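You operate a simulated robot arm through the tools that you are given. There is no shell and no other tool. Be economical: measure what you need, move in short steps, check, and stop when the job is done.

You are at the controls of a simulated robot arm. One attempt, no reset.

JOB
Uncover the tub, tip the pink pot into it and cover it again.
Fine: use the green cradle and set it upright; the empty pot goes back to its spot; leave the other pots; no spill.

The check looks at the end state, three seconds after you hand in, the way a careful person would. Anything else that was tipped, shoved, dropped, spilled or broken makes it a failure. Lids that push on must go on centred and level and be pressed home; caps that screw on are set level and turned clockwise until they are tight.

ROBOT AND FRAMES
A 6-joint arm with a two-finger parallel gripper, fixed in place. Base frame: the origin is at the foot of the arm, x ahead of it, y to its left, z up; the work surface is at about z = 900. Lengths are in mm, angles in degrees, forces in N, time in s.
With the tool pointing down near the work surface it reaches from about 140 to 840 mm from the base axis. Its first joint turns from -166.0 to 166.0 degrees. Payload 3.91 kg.
The TCP is the grasp point between the finger pads, 30 mm short of the fingertips. In the tool frame z runs along the fingers and y along their closing line. The gripper opens to 110 mm. The fingers are 20 mm wide and 10 mm thick; the gripper's body (48 by 112 mm) begins 55 mm behind the TCP.
Orientation is told as [roll, pitch, yaw] about the base's x, y, z axes, in that order, counted from this pose: with the fingers straight down and closing along the base's y, the tool's x points along the base's -x, its y along +y and its z along -z.

CONTROLS
- The arm moves only by the tool jog_arm. Its argument "increments" is one flat list of numbers, 7 for each row, row after row: the shift along the tool's x, y, z in mm, then the turn, a rotation vector about the tool's x, y, z in degrees, then the finger opening in mm, from 0 to 110. In form: [tx, ty, tz, rx, ry, rz, jaw, tx, ty, tz, rx, ry, rz, jaw, ...]. A call has 1 to 20 rows; each row is the pose to reach, as a shift and turn from the pose commanded when the call began, along the tool's axes at that moment. Rows are played at 5 a second. More than 50 mm and 8.6 degrees between two rows, or a gripper value outside its range, and nothing of the call is played. A pose out of reach is approached as far as the arm can. The call stops where the force on the tool passes 90 N (or 10 N more than at its start, if that is more) or the arm is blocked; 0.2 s more then pass. Each finger travels about 108 mm/s and halts on what it meets, pressing with about 35 N; the grip force reading is that of the motor and also rises with nothing between the fingers. The clock runs only during rows and for 0.2 s after the last one: add rows that repeat a pose to give the fingers time. It gives the time, the measured TCP pose, the force on the tool (base axes), the opening and the grip force at its end, in the units of the frame above (readings bear some noise), with the torque about the TCP (base axes, N m) and any sound that the robot's microphone picked up, and new pictures: "views" is both (left out), scene, wrist or none.
- Cameras (640 x 400 px; columns grow to the right, rows downward): "scene" is fixed at [411.9, -649.6, 1566.3]; the picture's right is [0.95, 0.30, 0.00], its down [0.24, -0.76, -0.60] and it looks along [-0.18, 0.57, -0.80] (base axes); focal length 236 px, centre (320, 200). "wrist" rides on the gripper at [77, 7, -114] in the tool frame; the picture's right is [-0.09, 1.00, 0.00], its down [-0.80, -0.07, -0.59] and it looks along [-0.59, -0.05, 0.80] (tool axes); focal length 270 px, centre (320, 200). There is no depth. A picture from a camera that has moved, and an enlarged one, comes with that camera's place and axes in the base frame and with its lens. The place of the scene camera against the robot may be out by one fixed shift of up to 18 mm in any direction.
- lift_body(by): slides the trunk up (or, below 0, down) by that many mm; the arm rides with it, the base frame stays. It gives what a move gives, with no picture.
- close_up(camera, box): a new picture of the part [left, top, right, bottom] of that camera's present view, enlarged. It takes no simulated time.
- finish_job(): hands the job in; it is judged then, once.

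Go step by step. Nothing tells you positions but the pictures and the camera data: compare them with the known pose of the tool, close in by small moves and look again before you grip or let go. The budget is 120 turns and 200 pictures, counting those below and the enlarged ones. Unless the task says otherwise, let go and move clear before handing in, and close with one line.

The tools are called as a command line: name --argument value ..., lists and objects as JSON in quotes. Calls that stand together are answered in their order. jog_arm: Moves the arm, as the interface text tells. Its arguments: {"type":"object","properties":{"increments":{"type":"array","items":{"type":"number"}},"views":{"type":"string","enum":["both","scene","wrist","none"]}},"required":["increments"]} The other tools are called the same way: lift_body (by) slides the trunk up or down; close_up (camera, box) takes an enlarged picture of a part of a camera's view; finish_job () hands the job in.

At the start:

```text
clock: 0.0
ee_pos: [229.8, -274.5, 1315.7]
ee_rot: [0.0, 0.1, 0.1]
contact_force: [-0.8, -1.0, 0.3]
wrist_torque: [0.0, -0.01, -0.03]
gripper_width: 110.2
gripper_force: 0.0
trunk travel left (down, up): [-475.0, 65.0]
```

scene: 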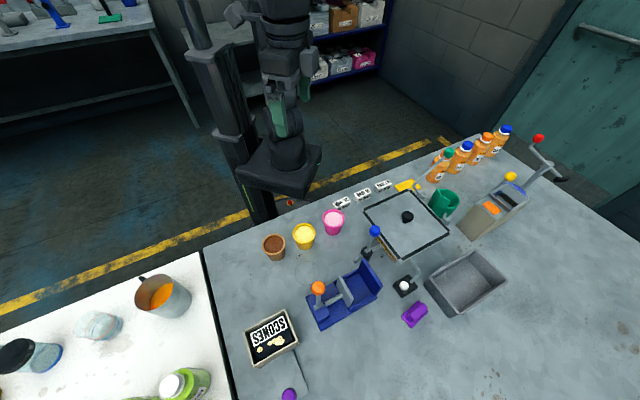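
wrist: 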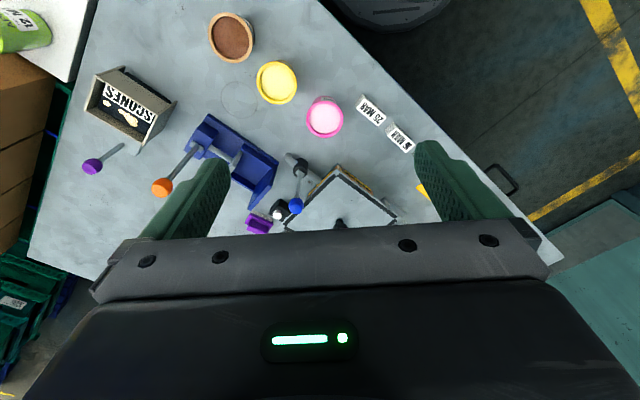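

I see three pots (brown, yellow, pink), a lidded tub, and assorted tools; I need a closer look before moving.

close_up --camera "scene" --box '[320, 160, 480, 260]'

close_up --camera "scene" --box '[230, 190, 390, 290]'

close_up --camera "scene" --box '[300, 230, 520, 368]'

close_up --camera "scene" --box '[410, 110, 570, 240]'

```text
4.00 times, centred on (400, 210) of scene
camera zoom: at [411.9, -649.6, 1566.3], right [0.95, 0.3, 0.0], down [0.24, -0.76, -0.6], along [-0.18, 0.57, -0.8], focal length 945 px, centre (0, 160)
```

zoom: 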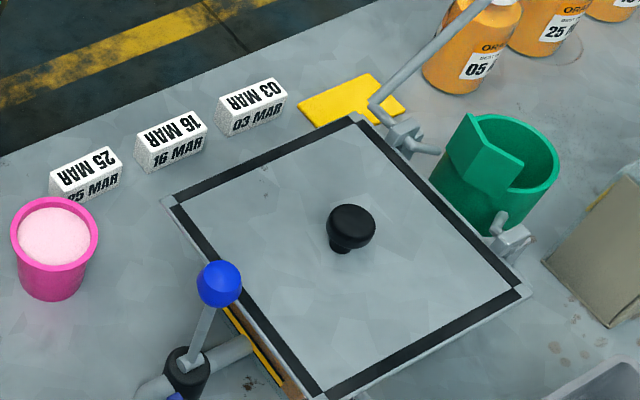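

```text
4.00 times, centred on (310, 240) of scene
camera zoom: at [411.9, -649.6, 1566.3], right [0.95, 0.3, 0.0], down [0.24, -0.76, -0.6], along [-0.18, 0.57, -0.8], focal length 945 px, centre (360, 40)
```

zoom: 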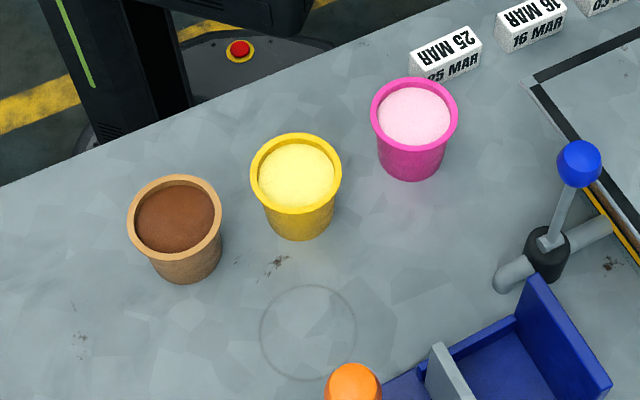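

```text
2.90 times, centred on (410, 299) of scene
camera zoom: at [411.9, -649.6, 1566.3], right [0.95, 0.3, 0.0], down [0.24, -0.76, -0.6], along [-0.18, 0.57, -0.8], focal length 685 px, centre (59, -87)
```

zoom: 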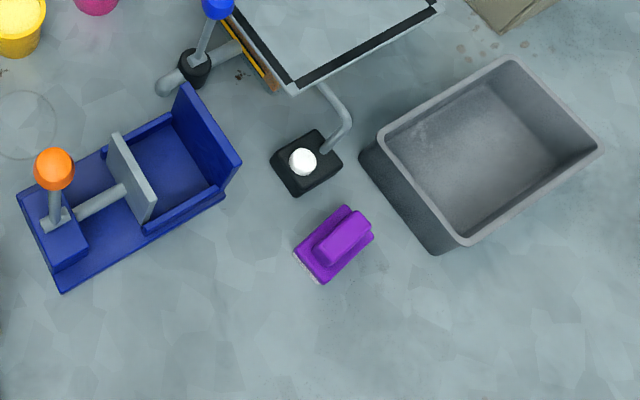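

```text
3.08 times, centred on (490, 175) of scene
camera zoom: at [411.9, -649.6, 1566.3], right [0.95, 0.3, 0.0], down [0.24, -0.76, -0.6], along [-0.18, 0.57, -0.8], focal length 727 px, centre (-203, 277)
```

zoom: 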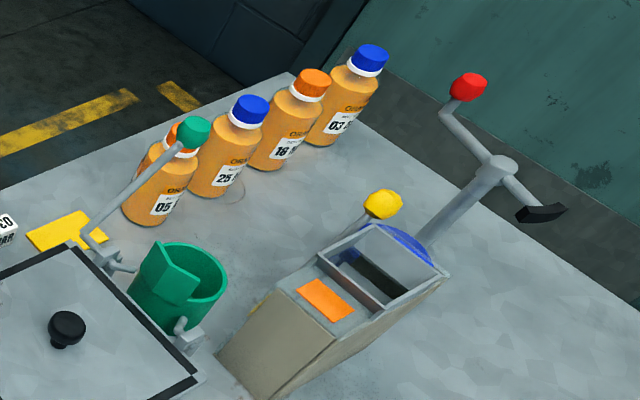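

The tub has a square lid with a black knob. The green cup with the green-knobbed crank beside it is the cradle. I'll move the wrist camera over that area to see the levers and measure.

jog_arm --increments '[-45, 5, 0, 0, 0, 0, 110, -90, 10, 0, 0, 0, 0, 110, -135, 15, 0, 0, 0, 0, 110, -180, 20, 0, 0, 0, 0, 110, -225, 25, 0, 0, 0, 0, 110, -260, 30, 0, 0, 0, 0, 110, -260, 30, 0, 0, 0, 0, 110]' --views "wrist"

```text
clock: 1.6
ee_pos: [490.5, -245.7, 1315.9]
ee_rot: [0.0, 0.0, 0.0]
contact_force: [0.4, -0.5, -0.1]
wrist_torque: [0.0, -0.03, -0.01]
gripper_width: 109.9
gripper_force: 0.0
trunk travel left (down, up): [-475.0, 65.0]
camera wrist: at [414.5, -238.9, 1430.2], right [0.09, 1.0, 0.0], down [0.8, -0.07, 0.59], along [0.59, -0.05, -0.8], focal length 270 px, centre (320, 200)
```

wrist: 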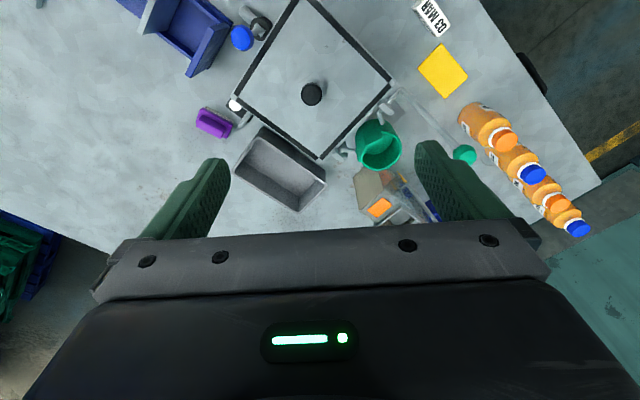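

close_up --camera "wrist" --box '[220, 0, 420, 125]'

close_up --camera "wrist" --box '[320, 60, 520, 185]'

```text
3.20 times, centred on (320, 62) of wrist
camera zoom: at [414.5, -238.9, 1430.2], right [0.09, 1.0, 0.0], down [0.8, -0.07, 0.59], along [0.59, -0.05, -0.8], focal length 865 px, centre (320, 640)
```

zoom: 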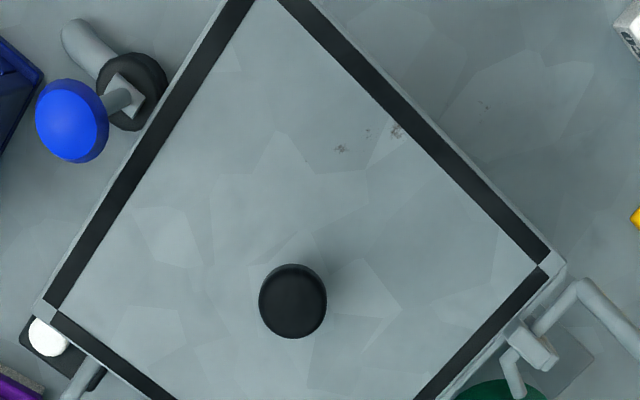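

```text
3.20 times, centred on (420, 122) of wrist
camera zoom: at [414.5, -238.9, 1430.2], right [0.09, 1.0, 0.0], down [0.8, -0.07, 0.59], along [0.59, -0.05, -0.8], focal length 865 px, centre (0, 448)
```

zoom: 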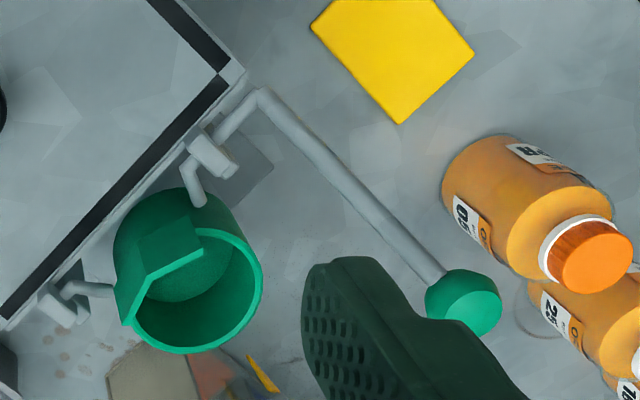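

The lid centre is near (517,-258), its top around z 1015 and turned 45°. The cradle cup is near (616,-155) and the crank knob near (590,-65,1116). I'll go lower over the cradle for a closer look.

jog_arm --increments '[-40, 20, 30, 0, 0, 0, 110, -80, 40, 60, 0, 0, 0, 110, -110, 65, 95, 0, 0, 0, 110, -110, 65, 125, 0, 0, 0, 110, -110, 65, 125, 0, 0, 0, 110]' --views "wrist"

close_up --camera "scene" --box '[370, 130, 490, 270]'

```text
refused: row 1 steps farther than a row can; nothing moved
```

```text
2.86 times, centred on (430, 200) of scene
camera zoom: at [411.9, -649.6, 1566.3], right [0.95, 0.3, 0.0], down [0.24, -0.76, -0.6], along [-0.18, 0.57, -0.8], focal length 675 px, centre (6, 200)
```

zoom: 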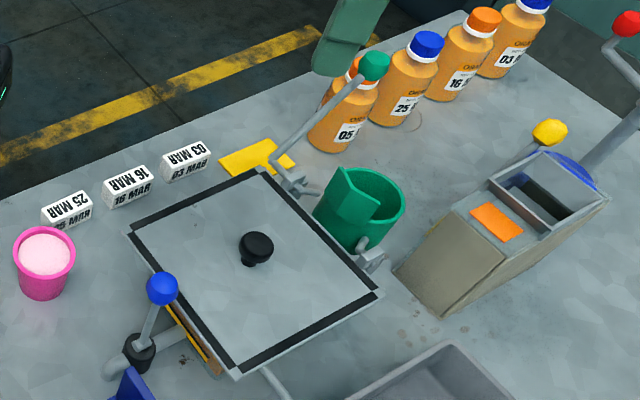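

The step was too long. Same approach in shorter rows.

jog_arm --increments '[-35, 20, 20, 0, 0, 0, 110, -70, 40, 45, 0, 0, 0, 110, -100, 60, 75, 0, 0, 0, 110, -110, 65, 115, 0, 0, 0, 110, -110, 65, 125, 0, 0, 0, 110, -110, 65, 125, 0, 0, 0, 110]' --views "wrist"

```text
clock: 3.0
ee_pos: [599.3, -182.4, 1191.8]
ee_rot: [0.0, 0.1, 0.1]
contact_force: [0.1, 0.4, -0.1]
wrist_torque: [-0.01, -0.03, -0.01]
gripper_width: 109.8
gripper_force: 0.0
trunk travel left (down, up): [-475.0, 65.0]
camera wrist: at [523.3, -175.6, 1304.6], right [0.09, 1.0, 0.0], down [0.8, -0.07, 0.59], along [0.59, -0.05, -0.8], focal length 270 px, centre (320, 200)
```

wrist: 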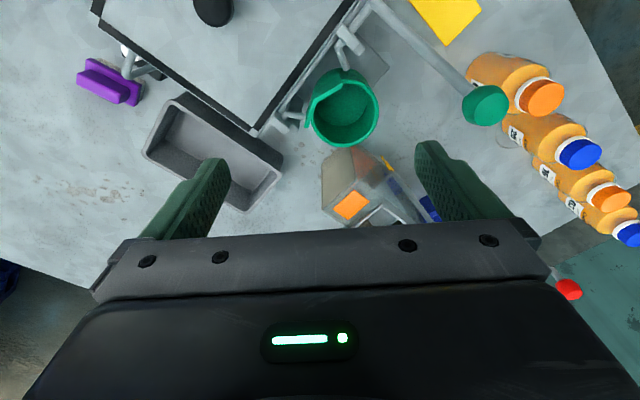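

close_up --camera "wrist" --box '[250, 0, 522, 170]'

```text
2.35 times, centred on (386, 85) of wrist
camera zoom: at [523.3, -175.6, 1304.6], right [0.09, 1.0, 0.0], down [0.8, -0.07, 0.59], along [0.59, -0.05, -0.8], focal length 636 px, centre (165, 471)
```

zoom: 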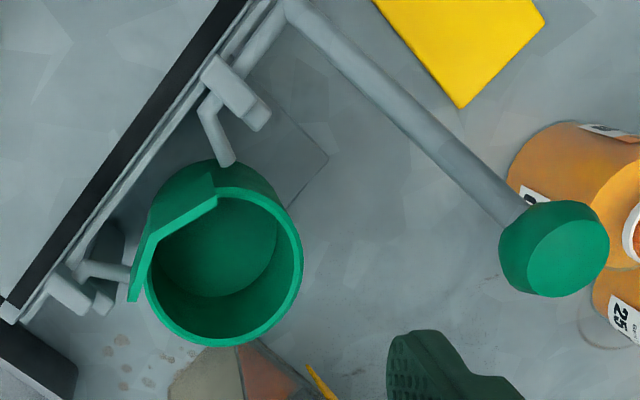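

The cup's opening looks narrower than the pot's rim, so I need a closer measurement of the cup from another angle.

jog_arm --increments '[-40, 5, 15, 0, 0, 0, 110, -65, 10, 50, 0, 0, 0, 110, -65, 10, 65, 0, 0, 0, 110, -65, 10, 65, 0, 0, 0, 110]' --views "wrist"

close_up --camera "wrist" --box '[250, 0, 450, 125]'

```text
clock: 4.0
ee_pos: [663.8, -172.1, 1125.1]
ee_rot: [0.0, -0.1, 0.1]
contact_force: [-0.7, -0.9, -0.5]
wrist_torque: [-0.01, 0.02, 0.02]
gripper_width: 110.1
gripper_force: 0.1
trunk travel left (down, up): [-475.0, 65.0]
camera wrist: at [589.0, -165.5, 1240.5], right [0.09, 1.0, 0.0], down [0.8, -0.07, 0.59], along [0.59, -0.05, -0.8], focal length 270 px, centre (320, 200)
```

wrist: 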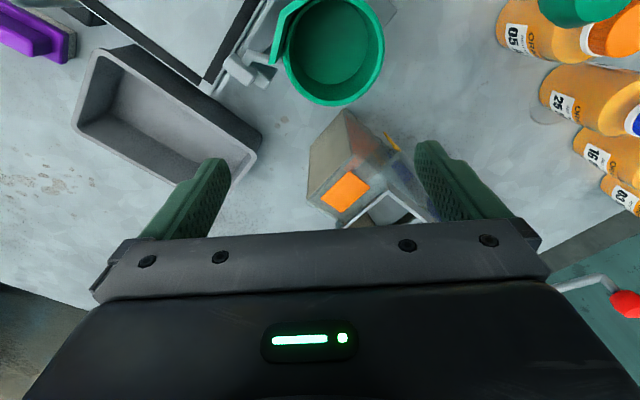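

```text
3.20 times, centred on (350, 62) of wrist
camera zoom: at [589.0, -165.5, 1240.5], right [0.09, 1.0, 0.0], down [0.8, -0.07, 0.59], along [0.59, -0.05, -0.8], focal length 865 px, centre (224, 640)
```

zoom: 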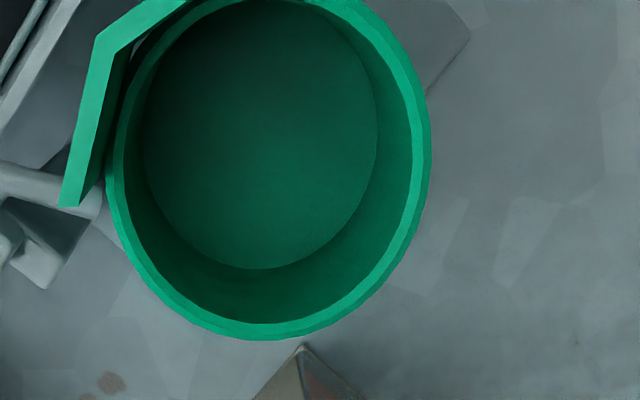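

The cup is centred near (618,-157), its rim around z 1028, inner diameter about 64 mm and about 50 mm deep. Next I'll measure the pink pot.

jog_arm --increments '[30, 0, -35, 0, 0, 0, 110, 70, -15, -55, 0, 0, 0, 110, 115, -30, -55, 0, 0, 0, 110, 160, -45, -55, 0, 0, 0, 110, 205, -60, -55, 0, 0, 0, 110, 245, -75, -45, 0, 0, 0, 110, 275, -85, -25, 0, 0, 0, 110, 275, -85, -25, 0, 0, 0, 110]' --views "wrist"

close_up --camera "wrist" --box '[220, 0, 420, 125]'

```text
clock: 5.8
ee_pos: [392.1, -254.0, 1151.6]
ee_rot: [0.0, 0.0, -0.1]
contact_force: [0.1, 0.4, 0.2]
wrist_torque: [0.01, -0.01, 0.05]
gripper_width: 110.0
gripper_force: 0.2
trunk travel left (down, up): [-475.0, 65.0]
camera wrist: at [317.1, -247.1, 1265.8], right [0.09, 1.0, 0.0], down [0.8, -0.07, 0.59], along [0.59, -0.05, -0.8], focal length 270 px, centre (320, 200)
```

wrist: 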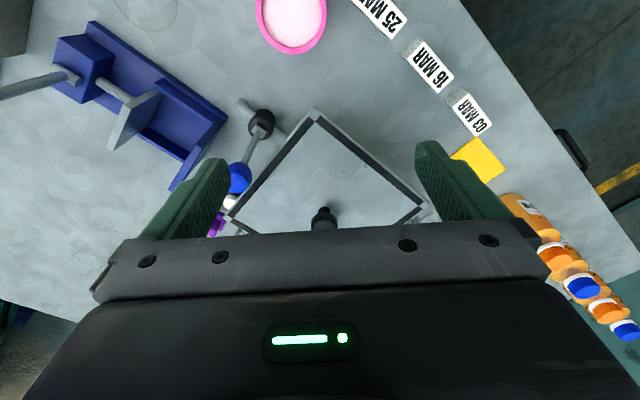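

```text
3.20 times, centred on (320, 62) of wrist
camera zoom: at [317.1, -247.1, 1265.8], right [0.09, 1.0, 0.0], down [0.8, -0.07, 0.59], along [0.59, -0.05, -0.8], focal length 865 px, centre (320, 640)
```

zoom: 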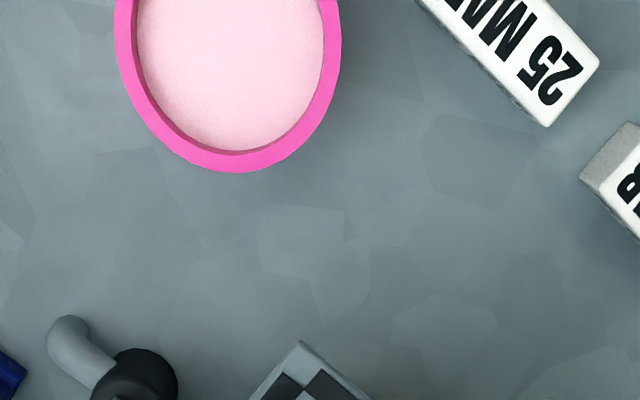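

Pot is cut off; I'll back up toward the base to see it entirely.

jog_arm --increments '[45, 0, 0, 0, 0, 0, 110, 90, 0, 0, 0, 0, 0, 110, 120, 0, 0, 0, 0, 0, 110, 120, 0, 0, 0, 0, 0, 110]' --views "wrist"

close_up --camera "wrist" --box '[200, 20, 400, 145]'

```text
clock: 6.8
ee_pos: [269.2, -255.3, 1152.4]
ee_rot: [0.0, -0.1, 0.0]
contact_force: [0.1, -0.6, -0.8]
wrist_torque: [0.0, 0.01, 0.0]
gripper_width: 109.8
gripper_force: 0.0
trunk travel left (down, up): [-475.0, 65.0]
camera wrist: at [193.7, -249.2, 1266.7], right [0.09, 1.0, 0.0], down [0.8, -0.07, 0.59], along [0.59, -0.05, -0.8], focal length 270 px, centre (320, 200)
```

wrist: 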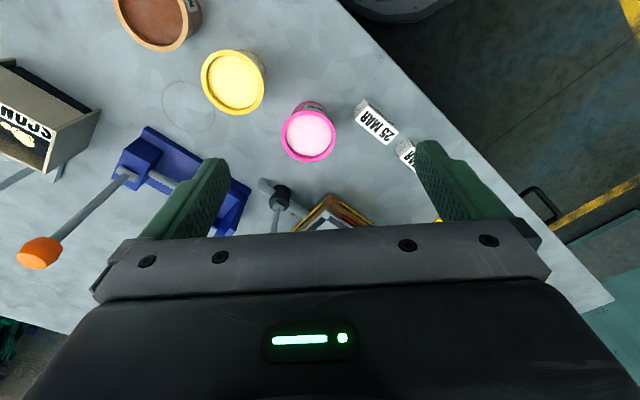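

```text
3.20 times, centred on (300, 82) of wrist
camera zoom: at [193.7, -249.2, 1266.7], right [0.09, 1.0, 0.0], down [0.8, -0.07, 0.59], along [0.59, -0.05, -0.8], focal length 865 px, centre (384, 576)
```

zoom: 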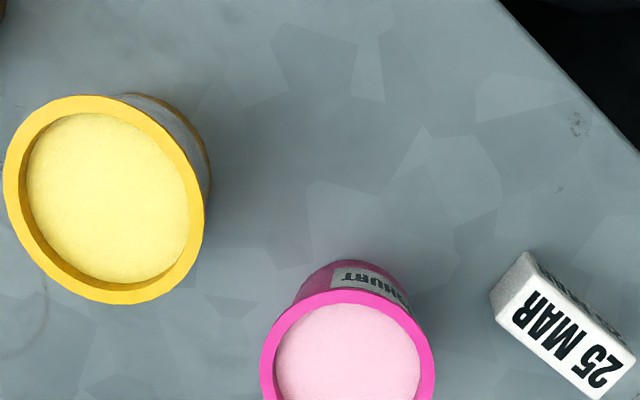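

The pink pot is near (328,-275), its rim about 68 mm wide at z ≈ 952, so it should hang in the cup by its rim. The lid comes first, so I'll line up over its knob.

jog_arm --increments '[-45, 0, 0, 0, 0, 0, 110, -90, 0, 0, 0, 0, 0, 110, -135, 0, 0, 0, 0, 0, 100, -180, -1, 5, 0, 0, 0, 90, -220, -2, 15, 0, 0, 0, 70, -248, -3, 30, 0, 0, 0, 60, -248, -3, 30, 0, 0, 0, 60]' --views "wrist"

close_up --camera "wrist" --box '[240, 50, 400, 150]'

```text
clock: 8.4
ee_pos: [519.3, -258.5, 1122.5]
ee_rot: [0.1, 0.0, 0.1]
contact_force: [-0.3, -0.9, -0.1]
wrist_torque: [0.02, -0.02, -0.01]
gripper_width: 60.1
gripper_force: 0.0
trunk travel left (down, up): [-475.0, 65.0]
camera wrist: at [442.9, -251.3, 1236.6], right [0.09, 1.0, 0.0], down [0.8, -0.07, 0.59], along [0.59, -0.05, -0.8], focal length 270 px, centre (320, 200)
```

wrist: 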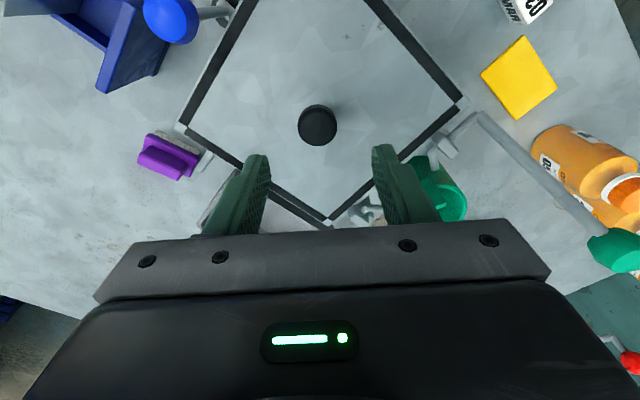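

```text
4.00 times, centred on (320, 100) of wrist
camera zoom: at [442.9, -251.3, 1236.6], right [0.09, 1.0, 0.0], down [0.8, -0.07, 0.59], along [0.59, -0.05, -0.8], focal length 1081 px, centre (320, 600)
```

zoom: 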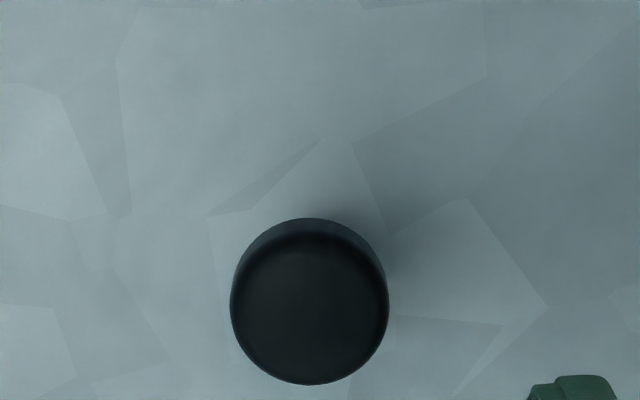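

Knob is at about (515,-259), top z ≈ 1050. Descending part-way and rechecking.

jog_arm --increments '[3, -1, 20, 0, 0, 0, 60, 3, -1, 37, 0, 0, 0, 60, 3, -1, 37, 0, 0, 0, 60]' --views "wrist"

close_up --camera "wrist" --box '[220, 100, 420, 225]'

close_up --camera "scene" --box '[340, 160, 500, 260]'

```text
clock: 9.2
ee_pos: [515.4, -259.1, 1085.5]
ee_rot: [0.0, 0.0, -0.2]
contact_force: [-0.2, 0.3, 0.5]
wrist_torque: [0.01, -0.03, 0.02]
gripper_width: 60.2
gripper_force: 0.0
trunk travel left (down, up): [-475.0, 65.0]
camera wrist: at [439.6, -251.9, 1199.6], right [0.09, 1.0, 0.0], down [0.8, -0.07, 0.59], along [0.59, -0.05, -0.8], focal length 270 px, centre (320, 200)
```

wrist: 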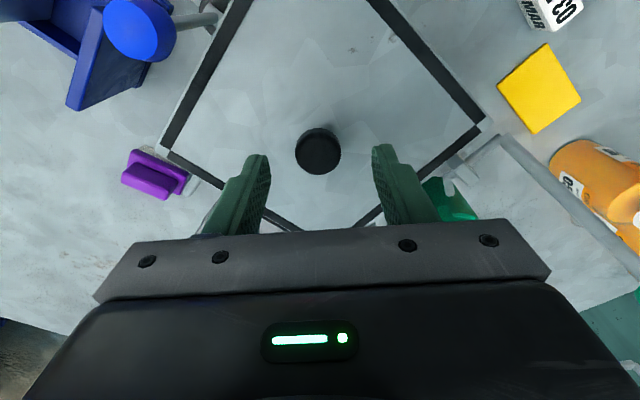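

```text
3.20 times, centred on (320, 162) of wrist
camera zoom: at [439.6, -251.9, 1199.6], right [0.09, 1.0, 0.0], down [0.8, -0.07, 0.59], along [0.59, -0.05, -0.8], focal length 865 px, centre (320, 320)
```

zoom: 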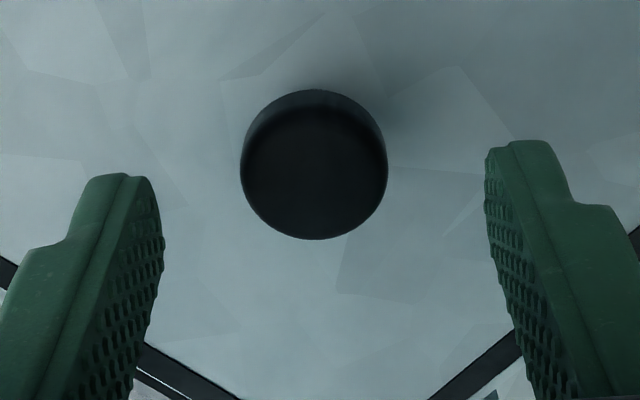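

```text
4.00 times, centred on (420, 210) of scene
camera zoom: at [411.9, -649.6, 1566.3], right [0.95, 0.3, 0.0], down [0.24, -0.76, -0.6], along [-0.18, 0.57, -0.8], focal length 945 px, centre (-80, 160)
```

zoom: 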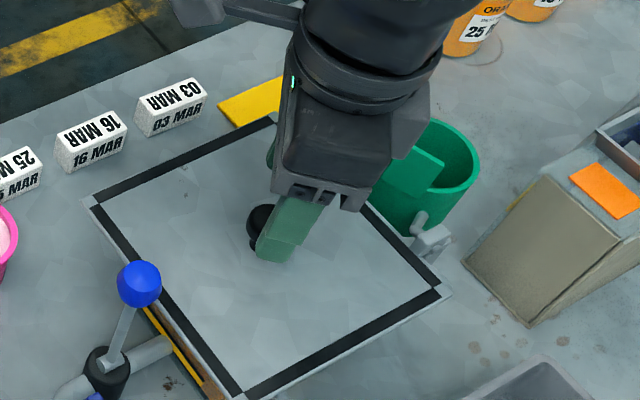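

jog_arm --increments '[-3, -1, 12, 0, 0, 0, 60, -3, -1, 25, 0, 0, 0, 60, -3, -1, 25, 0, 0, 0, 60]' --views "wrist"

close_up --camera "wrist" --box '[220, 120, 420, 245]'

close_up --camera "scene" --box '[370, 190, 450, 240]'

```text
clock: 10.0
ee_pos: [518.2, -260.2, 1060.4]
ee_rot: [0.0, -0.1, 0.1]
contact_force: [0.3, -0.6, 0.6]
wrist_torque: [0.0, 0.02, 0.02]
gripper_width: 60.0
gripper_force: 0.1
trunk travel left (down, up): [-475.0, 65.0]
camera wrist: at [443.0, -253.0, 1175.6], right [0.09, 1.0, 0.0], down [0.8, -0.07, 0.59], along [0.59, -0.05, -0.8], focal length 270 px, centre (320, 200)
```

wrist: 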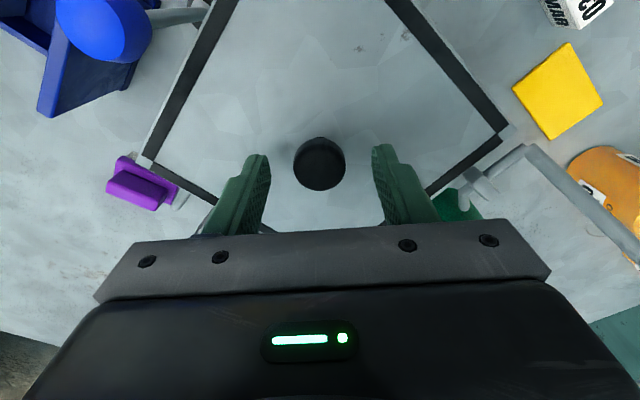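

```text
3.20 times, centred on (320, 182) of wrist
camera zoom: at [443.0, -253.0, 1175.6], right [0.09, 1.0, 0.0], down [0.8, -0.07, 0.59], along [0.59, -0.05, -0.8], focal length 865 px, centre (320, 256)
```

zoom: 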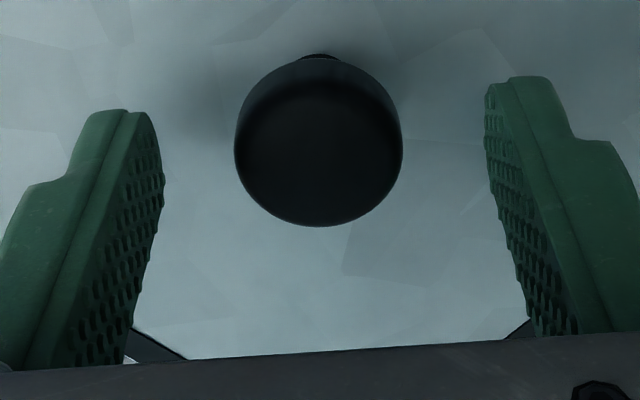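

```text
8.00 times, centred on (410, 215) of scene
camera zoom: at [411.9, -649.6, 1566.3], right [0.95, 0.3, 0.0], down [0.24, -0.76, -0.6], along [-0.18, 0.57, -0.8], focal length 1891 px, centre (-400, 80)
```

zoom: 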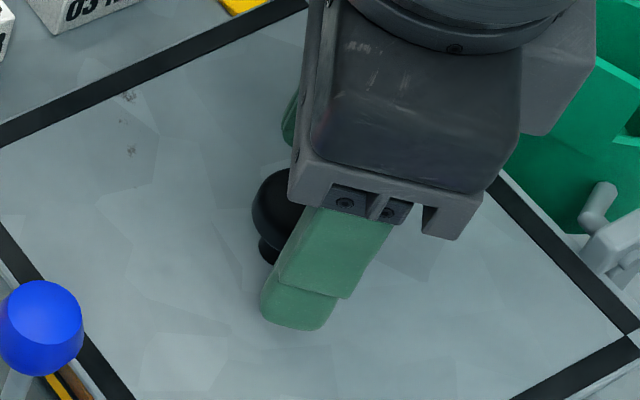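

The knob is a mushroom, top at about z 1048 and centred (515,-259). I'll lower slightly and close on it.

jog_arm --increments '[3, 1, 7, 0, 0, 0, 60, 3, 1, 7, 0, 0, 0, 40, 3, 1, 7, 0, 0, 0, 20, 3, 1, 7, 0, 0, 0, 20, 3, 1, 7, 0, 0, 0, 20, 3, 1, 7, 0, 0, 0, 20]' --views "both"

```text
clock: 11.4
ee_pos: [517.7, -257.8, 1052.7]
ee_rot: [0.0, 0.0, -0.1]
contact_force: [0.2, -0.3, 0.2]
wrist_torque: [0.02, -0.26, 0.0]
gripper_width: 28.6
gripper_force: 34.9
trunk travel left (down, up): [-475.0, 65.0]
camera wrist: at [440.7, -251.6, 1168.1], right [0.09, 1.0, 0.0], down [0.8, -0.07, 0.59], along [0.59, -0.05, -0.8], focal length 270 px, centre (320, 200)
```

scene: 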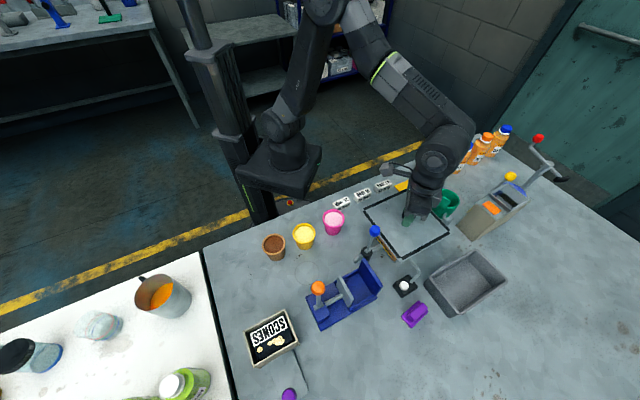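
wrist: 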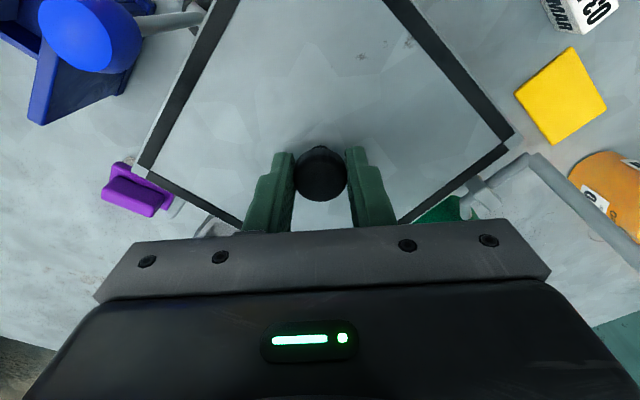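

Gripped at 28.6 mm, but the knob sits about 5 mm nearer the base than the pads' centre. I'll open, recentre and regrip.

jog_arm --increments '[0, 0, 0, 0, 0, 0, 45, 0, 0, 0, 0, 0, 0, 45, 5, 0, 0, 0, 0, 0, 45, 5, 0, 0, 0, 0, 0, 20, 5, 0, 0, 0, 0, 0, 20, 5, 0, 0, 0, 0, 0, 20]' --views "wrist"

close_up --camera "wrist" --box '[240, 110, 400, 210]'

```text
clock: 12.8
ee_pos: [511.5, -258.1, 1053.8]
ee_rot: [0.0, 0.0, 0.1]
contact_force: [-0.9, 1.5, 1.4]
wrist_torque: [-0.02, 0.15, 0.01]
gripper_width: 28.5
gripper_force: 35.1
trunk travel left (down, up): [-475.0, 65.0]
camera wrist: at [435.6, -251.5, 1167.6], right [0.09, 1.0, 0.0], down [0.8, -0.07, 0.59], along [0.59, -0.05, -0.8], focal length 270 px, centre (320, 200)
```

wrist: 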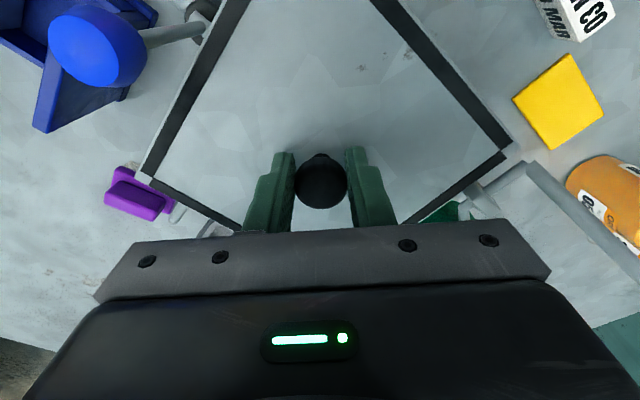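

```text
4.00 times, centred on (320, 160) of wrist
camera zoom: at [435.6, -251.5, 1167.6], right [0.09, 1.0, 0.0], down [0.8, -0.07, 0.59], along [0.59, -0.05, -0.8], focal length 1081 px, centre (320, 360)
```

zoom: 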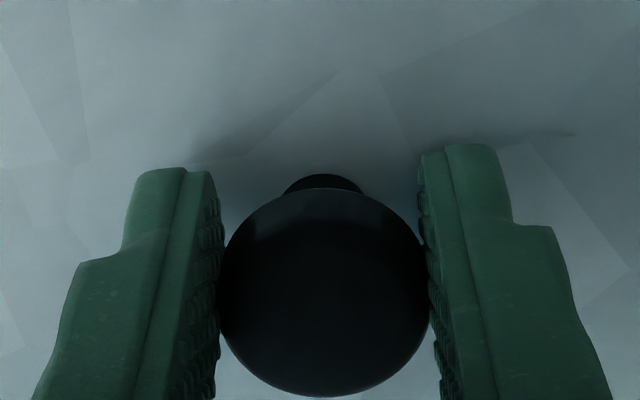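

Well centred now; seated grasp pose is about (512,-258,1053). Lifting straight up.

jog_arm --increments '[0, 0, -5, 0, 0, 0, 20, 0, 0, -12, 0, 0, 0, 20, 0, 0, -25, 0, 0, 0, 20, 0, 0, -45, 0, 0, 0, 20, 0, 0, -70, 0, 0, 0, 20, 0, 0, -70, 0, 0, 0, 20]' --views "both"

```text
clock: 14.2
ee_pos: [512.1, -260.2, 1122.9]
ee_rot: [0.0, 0.0, 0.0]
contact_force: [0.3, -0.2, 0.2]
wrist_torque: [0.02, -0.01, 0.01]
gripper_width: 20.0
gripper_force: 0.1
trunk travel left (down, up): [-475.0, 65.0]
camera wrist: at [436.2, -253.1, 1237.0], right [0.09, 1.0, 0.0], down [0.8, -0.07, 0.59], along [0.59, -0.05, -0.8], focal length 270 px, centre (320, 200)
```

scene: 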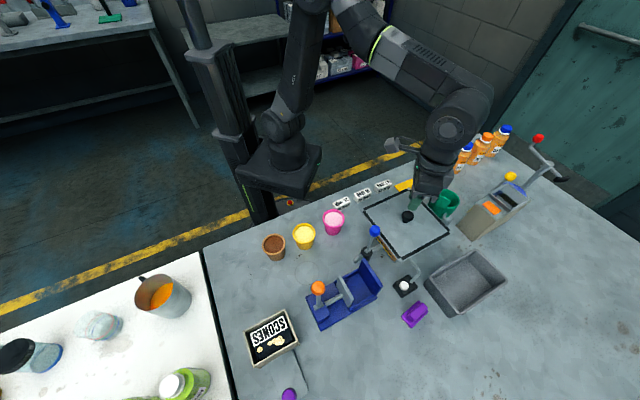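
wrist: 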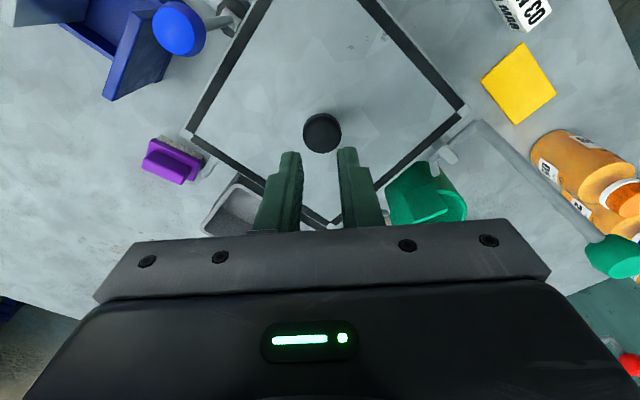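

The fingers slipped off the knob and the lid stayed put, so it is either a tight push fit or latched. I'll inspect around the tub.

close_up --camera "scene" --box '[350, 180, 470, 255]'

close_up --camera "scene" --box '[350, 220, 430, 300]'

close_up --camera "wrist" --box '[130, 0, 330, 220]'

```text
5.33 times, centred on (410, 218) of scene
camera zoom: at [411.9, -649.6, 1566.3], right [0.95, 0.3, 0.0], down [0.24, -0.76, -0.6], along [-0.18, 0.57, -0.8], focal length 1261 px, centre (-160, 107)
```

zoom: 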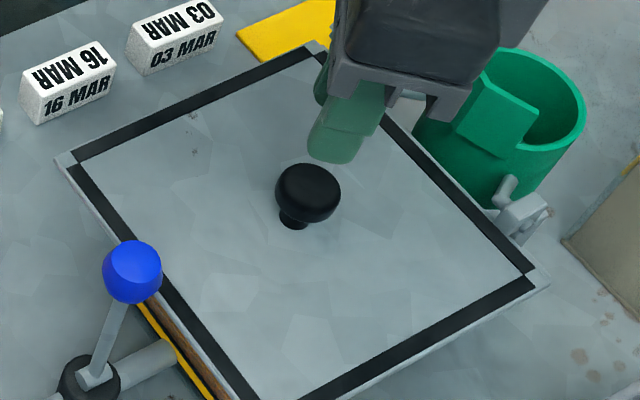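

```text
5.00 times, centred on (390, 260) of scene
camera zoom: at [411.9, -649.6, 1566.3], right [0.95, 0.3, 0.0], down [0.24, -0.76, -0.6], along [-0.18, 0.57, -0.8], focal length 1182 px, centre (-30, -100)
```

zoom: 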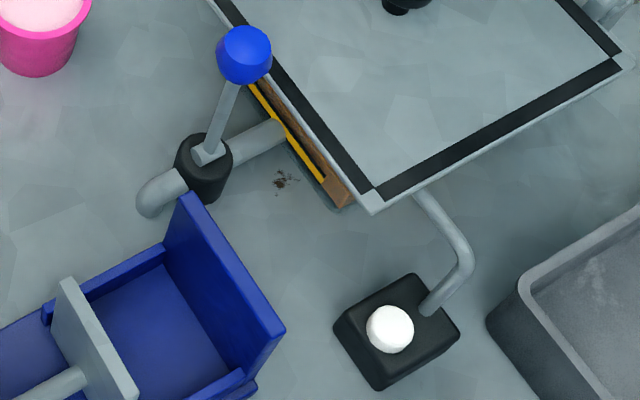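

```text
1.82 times, centred on (230, 110) of wrist
camera zoom: at [436.2, -253.1, 1237.0], right [0.09, 1.0, 0.0], down [0.8, -0.07, 0.59], along [0.59, -0.05, -0.8], focal length 491 px, centre (484, 364)
```

zoom: 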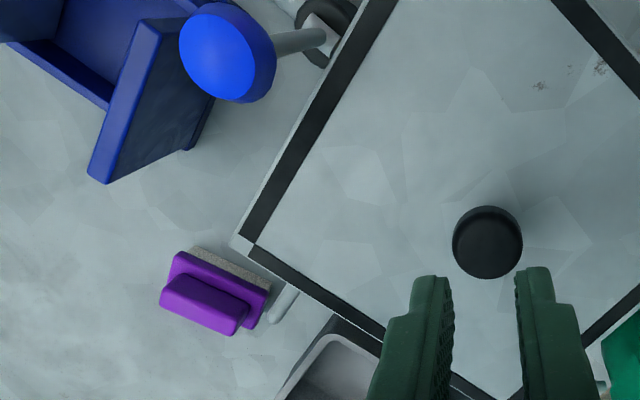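

The lid may be sealed, but I'll try a proper grip first, with fingertips under the mushroom head around the neck. Open and descend around the knob, checking force.

jog_arm --increments '[0, 0, 0, 0, 0, 0, 50, 0, 0, 30, 0, 0, 0, 50, 0, 0, 60, 0, 0, 0, 50, 0, 0, 70, 0, 0, 0, 50, 0, 0, 73, 0, 0, 0, 50, 0, 0, 73, 0, 0, 0, 50]' --views "wrist"

close_up --camera "scene" --box '[385, 195, 433, 225]'

```text
clock: 15.6
ee_pos: [510.1, -260.7, 1047.9]
ee_rot: [0.1, 0.0, 0.0]
contact_force: [-0.5, -0.2, -0.3]
wrist_torque: [-0.02, -0.01, 0.02]
gripper_width: 50.2
gripper_force: 0.1
trunk travel left (down, up): [-475.0, 65.0]
camera wrist: at [434.2, -253.6, 1162.7], right [0.09, 1.0, 0.0], down [0.8, -0.07, 0.59], along [0.59, -0.05, -0.8], focal length 270 px, centre (320, 200)
```

wrist: 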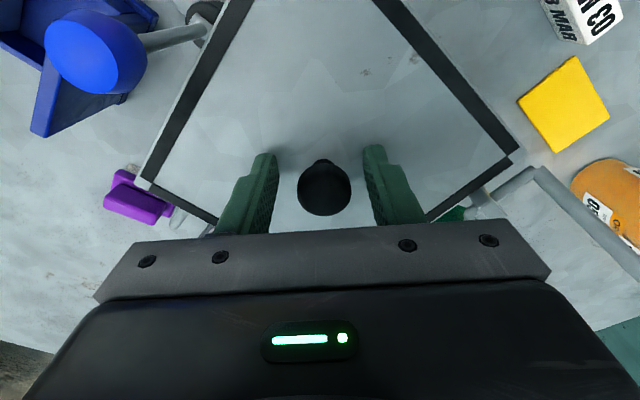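

```text
13.33 times, centred on (409, 210) of scene
camera zoom: at [411.9, -649.6, 1566.3], right [0.95, 0.3, 0.0], down [0.24, -0.76, -0.6], along [-0.18, 0.57, -0.8], focal length 3152 px, centre (-867, 67)
```

zoom: 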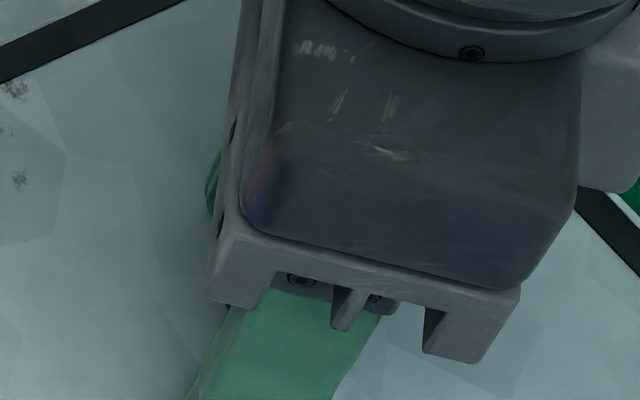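

jog_arm --increments '[0, 0, 2, 0, 0, 0, 50, 0, 0, 4, 0, 0, 0, 50, 0, 0, 5, 0, 0, 0, 50]' --views "none"

```text
clock: 16.4
ee_pos: [510.3, -259.6, 1044.9]
ee_rot: [-0.1, -0.3, 0.1]
contact_force: [-0.5, -2.0, 22.1]
wrist_torque: [0.43, 0.1, -0.07]
gripper_width: 49.5
gripper_force: 0.1
trunk travel left (down, up): [-475.0, 65.0]
```

Fingertips touched the lid at TCP z ≈ 1045. I'll back off 1.5 mm, grip, and pull in small steps while reading the force.

jog_arm --increments '[0, 0, -2, 0, 0, 0, 50, -2, 0, -2, 0, 0, 0, 30, -2, 0, -2, 0, 0, 0, 10, -2, 0, -2, 0, 0, 0, 10, -2, 0, -2, 0, 0, 0, 10]' --views "none"

jog_arm --increments '[0, 0, -1, 0, 0, 0, 10, 0, 0, -2, 0, 0, 0, 10]' --views "none"

jog_arm --increments '[0, 0, -1, 0, 0, 0, 10, 0, 0, -2, 0, 0, 0, 10]' --views "none"

```text
clock: 17.6
ee_pos: [510.7, -258.9, 1046.0]
ee_rot: [0.0, 0.0, 0.0]
contact_force: [-3.2, 0.7, 7.5]
wrist_torque: [-0.31, 0.7, -0.1]
gripper_width: 28.2
gripper_force: 35.6
trunk travel left (down, up): [-475.0, 65.0]
```

```text
clock: 18.2
ee_pos: [511.7, -259.0, 1048.2]
ee_rot: [0.0, 0.0, 0.0]
contact_force: [0.6, -0.6, -2.5]
wrist_torque: [-0.02, 0.04, -0.03]
gripper_width: 28.8
gripper_force: 35.6
trunk travel left (down, up): [-475.0, 65.0]
```

```text
clock: 18.8
ee_pos: [512.8, -259.2, 1050.1]
ee_rot: [-0.1, 0.0, 0.0]
contact_force: [0.4, -0.2, -2.5]
wrist_torque: [-0.01, -0.01, -0.02]
gripper_width: 28.5
gripper_force: 34.9
trunk travel left (down, up): [-475.0, 65.0]
```

Only 2.5 N of load, which might be the lid's weight. Lifting a little more and looking.

jog_arm --increments '[0, 0, -5, 0, 0, 0, 10, 0, 0, -10, 0, 0, 0, 10, 0, 0, -15, 0, 0, 0, 10]' --views "both"

```text
clock: 19.6
ee_pos: [513.8, -258.6, 1066.2]
ee_rot: [-0.1, -0.1, 0.0]
contact_force: [0.4, -0.2, -2.2]
wrist_torque: [-0.02, -0.01, -0.01]
gripper_width: 28.7
gripper_force: 35.2
trunk travel left (down, up): [-475.0, 65.0]
camera wrist: at [437.7, -252.0, 1180.3], right [0.09, 1.0, 0.0], down [0.8, -0.07, 0.59], along [0.59, -0.05, -0.8], focal length 270 px, centre (320, 200)
```

scene: 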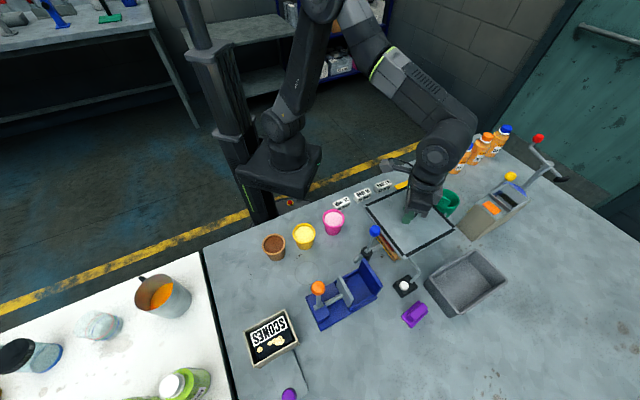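
wrist: 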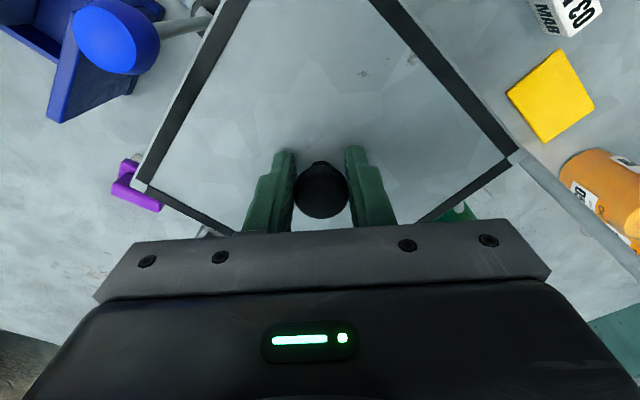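

The lid is coming up (2.3 N load, still level). Raising it, then carrying it to the clear area near (510,-580).

jog_arm --increments '[0, 0, -40, 0, 0, 0, 10, 0, 0, -80, 0, 0, 0, 10, 0, -40, -100, 0, 0, 0, 10, 0, -85, -100, 0, 0, 0, 10, 0, -130, -100, 0, 0, 0, 10, 0, -175, -100, 0, 0, 0, 10, 0, -220, -100, 0, 0, 0, 10, 0, -265, -100, 0, 0, 0, 10, 0, -300, -100, 0, 0, 0, 10, 0, -320, -100, 0, 0, 0, 10, 0, -320, -100, 0, 0, 0, 10]' --views "both"

```text
clock: 22.0
ee_pos: [509.3, -574.7, 1162.7]
ee_rot: [-0.1, -0.1, 0.0]
contact_force: [0.3, 0.3, -1.2]
wrist_torque: [0.01, 0.04, -0.01]
gripper_width: 28.4
gripper_force: 35.2
out of reach, approached as far as the arm can: row 10, 11
trunk travel left (down, up): [-475.0, 65.0]
camera wrist: at [433.7, -566.8, 1277.4], right [0.09, 1.0, 0.0], down [0.8, -0.07, 0.59], along [0.59, -0.05, -0.8], focal length 270 px, centre (320, 200)
```

scene: 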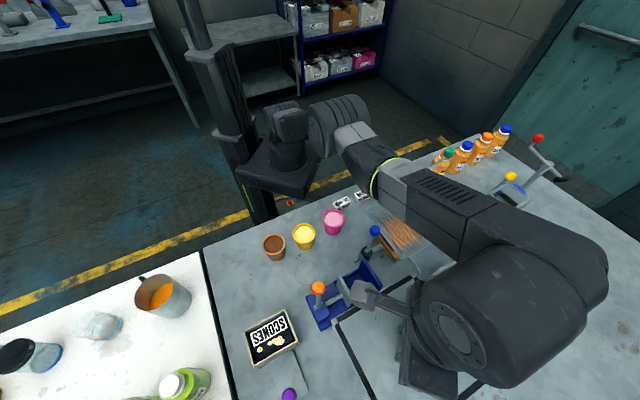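
wrist: 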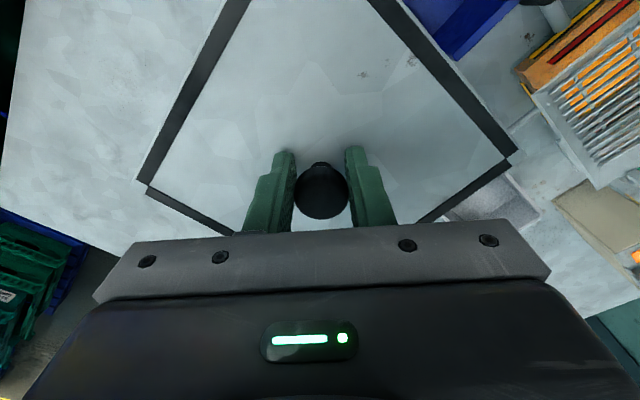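

The lid is held level over the free area; lowering it to mid-height and checking clearance to the blue slicer and brush.

jog_arm --increments '[0, 0, 40, 0, 0, 0, 10, 0, -3, 80, 0, 0, 0, 10, 0, -5, 120, 0, 0, 0, 10, 0, -5, 140, 0, 0, 0, 10, 0, -5, 140, 0, 0, 0, 10]' --views "both"

close_up --camera "wrist" --box '[380, 0, 640, 230]'

```text
clock: 23.2
ee_pos: [509.8, -579.1, 1020.5]
ee_rot: [0.0, -0.1, 0.1]
contact_force: [-0.9, 0.9, -1.5]
wrist_torque: [-0.02, 0.02, -0.01]
gripper_width: 28.5
gripper_force: 34.5
trunk travel left (down, up): [-475.0, 65.0]
camera wrist: at [433.9, -573.1, 1134.6], right [0.09, 1.0, 0.0], down [0.8, -0.07, 0.59], along [0.59, -0.05, -0.8], focal length 270 px, centre (320, 200)
```

scene: 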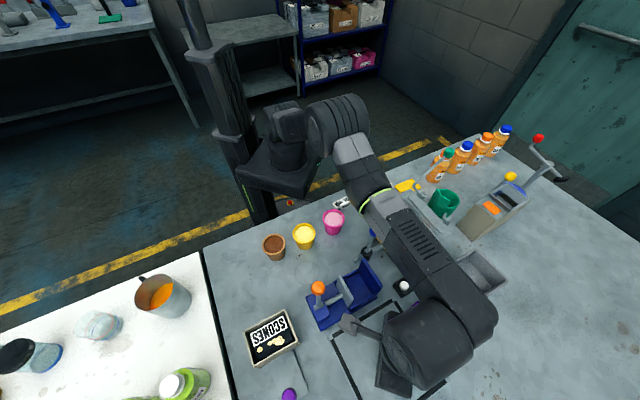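
wrist: 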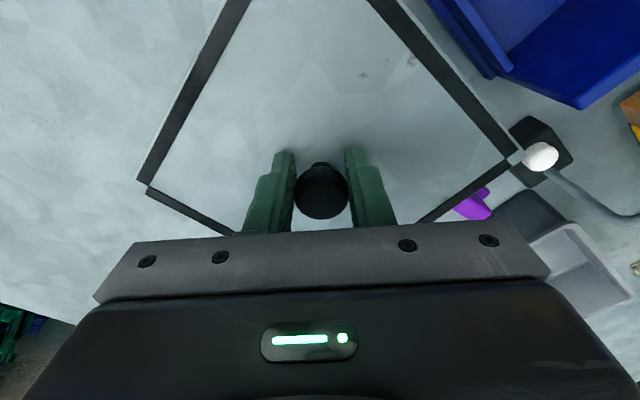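

```text
1.74 times, centred on (510, 115) of wrist
camera zoom: at [433.9, -573.1, 1134.6], right [0.09, 1.0, 0.0], down [0.8, -0.07, 0.59], along [0.59, -0.05, -0.8], focal length 470 px, centre (-10, 348)
```

zoom: 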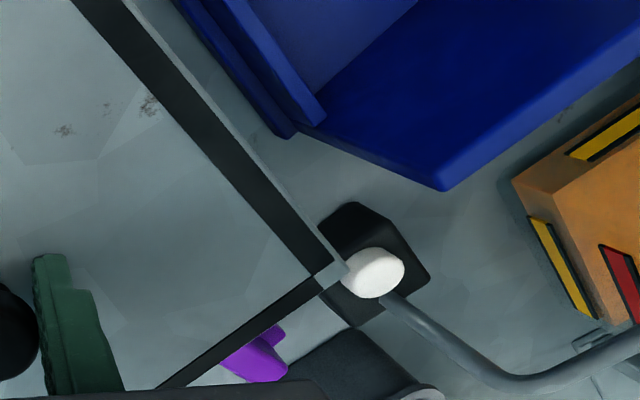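

Clearances look sufficient; I'll shift 15 mm away from the brush and lower to just above the table.

jog_arm --increments '[12, -9, 20, 0, 0, 0, 10, 12, -9, 45, 0, 0, 0, 10, 12, -9, 65, 0, 0, 0, 10, 12, -9, 70, 0, 0, 0, 10]' --views "both"

```text
clock: 24.2
ee_pos: [498.3, -587.4, 949.6]
ee_rot: [0.0, -0.1, 0.0]
contact_force: [-0.4, 0.3, -1.5]
wrist_torque: [-0.01, 0.05, 0.02]
gripper_width: 28.6
gripper_force: 34.7
trunk travel left (down, up): [-475.0, 65.0]
camera wrist: at [421.6, -581.0, 1065.0], right [0.09, 1.0, 0.0], down [0.8, -0.07, 0.59], along [0.59, -0.05, -0.8], focal length 270 px, centre (320, 200)
```

scene: 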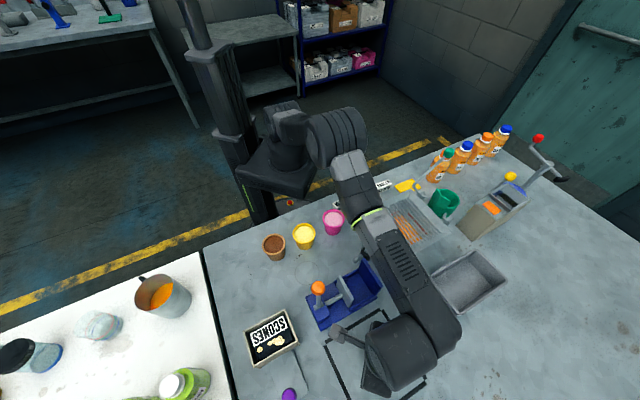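
wrist: 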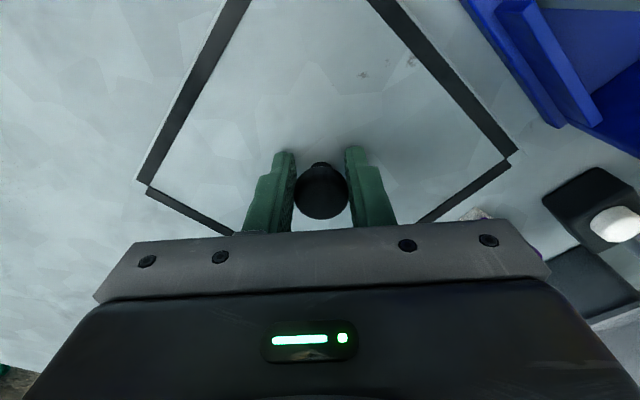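

jog_arm --increments '[0, 0, 4, 0, 0, 0, 10, 0, 0, 8, 0, 0, 0, 10, 0, 0, 8, 0, 0, 0, 10]' --views "none"

jog_arm --increments '[0, 0, 2, 0, 0, 0, 10, 0, 0, 4, 0, 0, 0, 10, 0, 0, 4, 0, 0, 0, 10]' --views "none"

```text
clock: 25.0
ee_pos: [497.6, -588.2, 943.3]
ee_rot: [0.0, 0.1, 0.0]
contact_force: [-0.4, 1.2, -1.7]
wrist_torque: [0.0, -0.01, 0.01]
gripper_width: 28.7
gripper_force: 34.7
trunk travel left (down, up): [-475.0, 65.0]
```

```text
clock: 25.8
ee_pos: [497.4, -587.7, 941.0]
ee_rot: [0.0, 0.0, -0.1]
contact_force: [-0.5, -1.3, -2.1]
wrist_torque: [0.0, 0.04, 0.01]
gripper_width: 28.8
gripper_force: 35.9
trunk travel left (down, up): [-475.0, 65.0]
```

jog_arm --increments '[0, 0, 2, 0, 0, 0, 10, 0, 0, 2, 0, 0, 0, 10]' --views "none"

jog_arm --increments '[0, 0, 2, 0, 0, 0, 10, 0, 0, 2, 0, 0, 0, 10]' --views "wrist"

```text
clock: 26.4
ee_pos: [498.6, -586.6, 937.2]
ee_rot: [0.0, 0.0, -0.1]
contact_force: [-0.6, -0.3, -1.9]
wrist_torque: [0.0, 0.02, 0.01]
gripper_width: 28.5
gripper_force: 35.1
trunk travel left (down, up): [-475.0, 65.0]
```

```text
clock: 27.0
ee_pos: [496.9, -587.9, 935.9]
ee_rot: [0.1, 0.0, -0.1]
contact_force: [0.2, -0.4, -2.3]
wrist_torque: [0.02, 0.0, 0.0]
gripper_width: 28.7
gripper_force: 35.3
trunk travel left (down, up): [-475.0, 65.0]
camera wrist: at [421.5, -580.9, 1050.0], right [0.09, 1.0, 0.0], down [0.8, -0.07, 0.59], along [0.59, -0.05, -0.8], focal length 270 px, centre (320, 200)
```

wrist: 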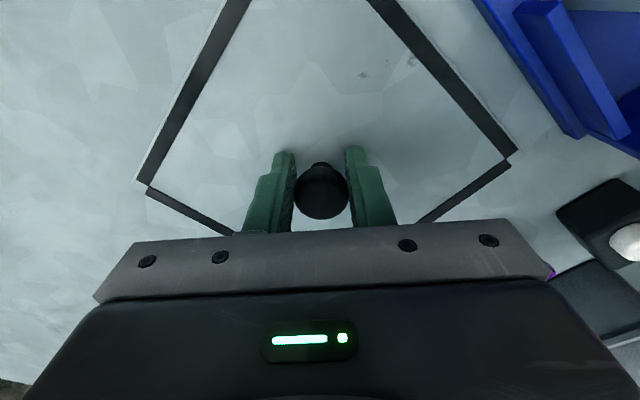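

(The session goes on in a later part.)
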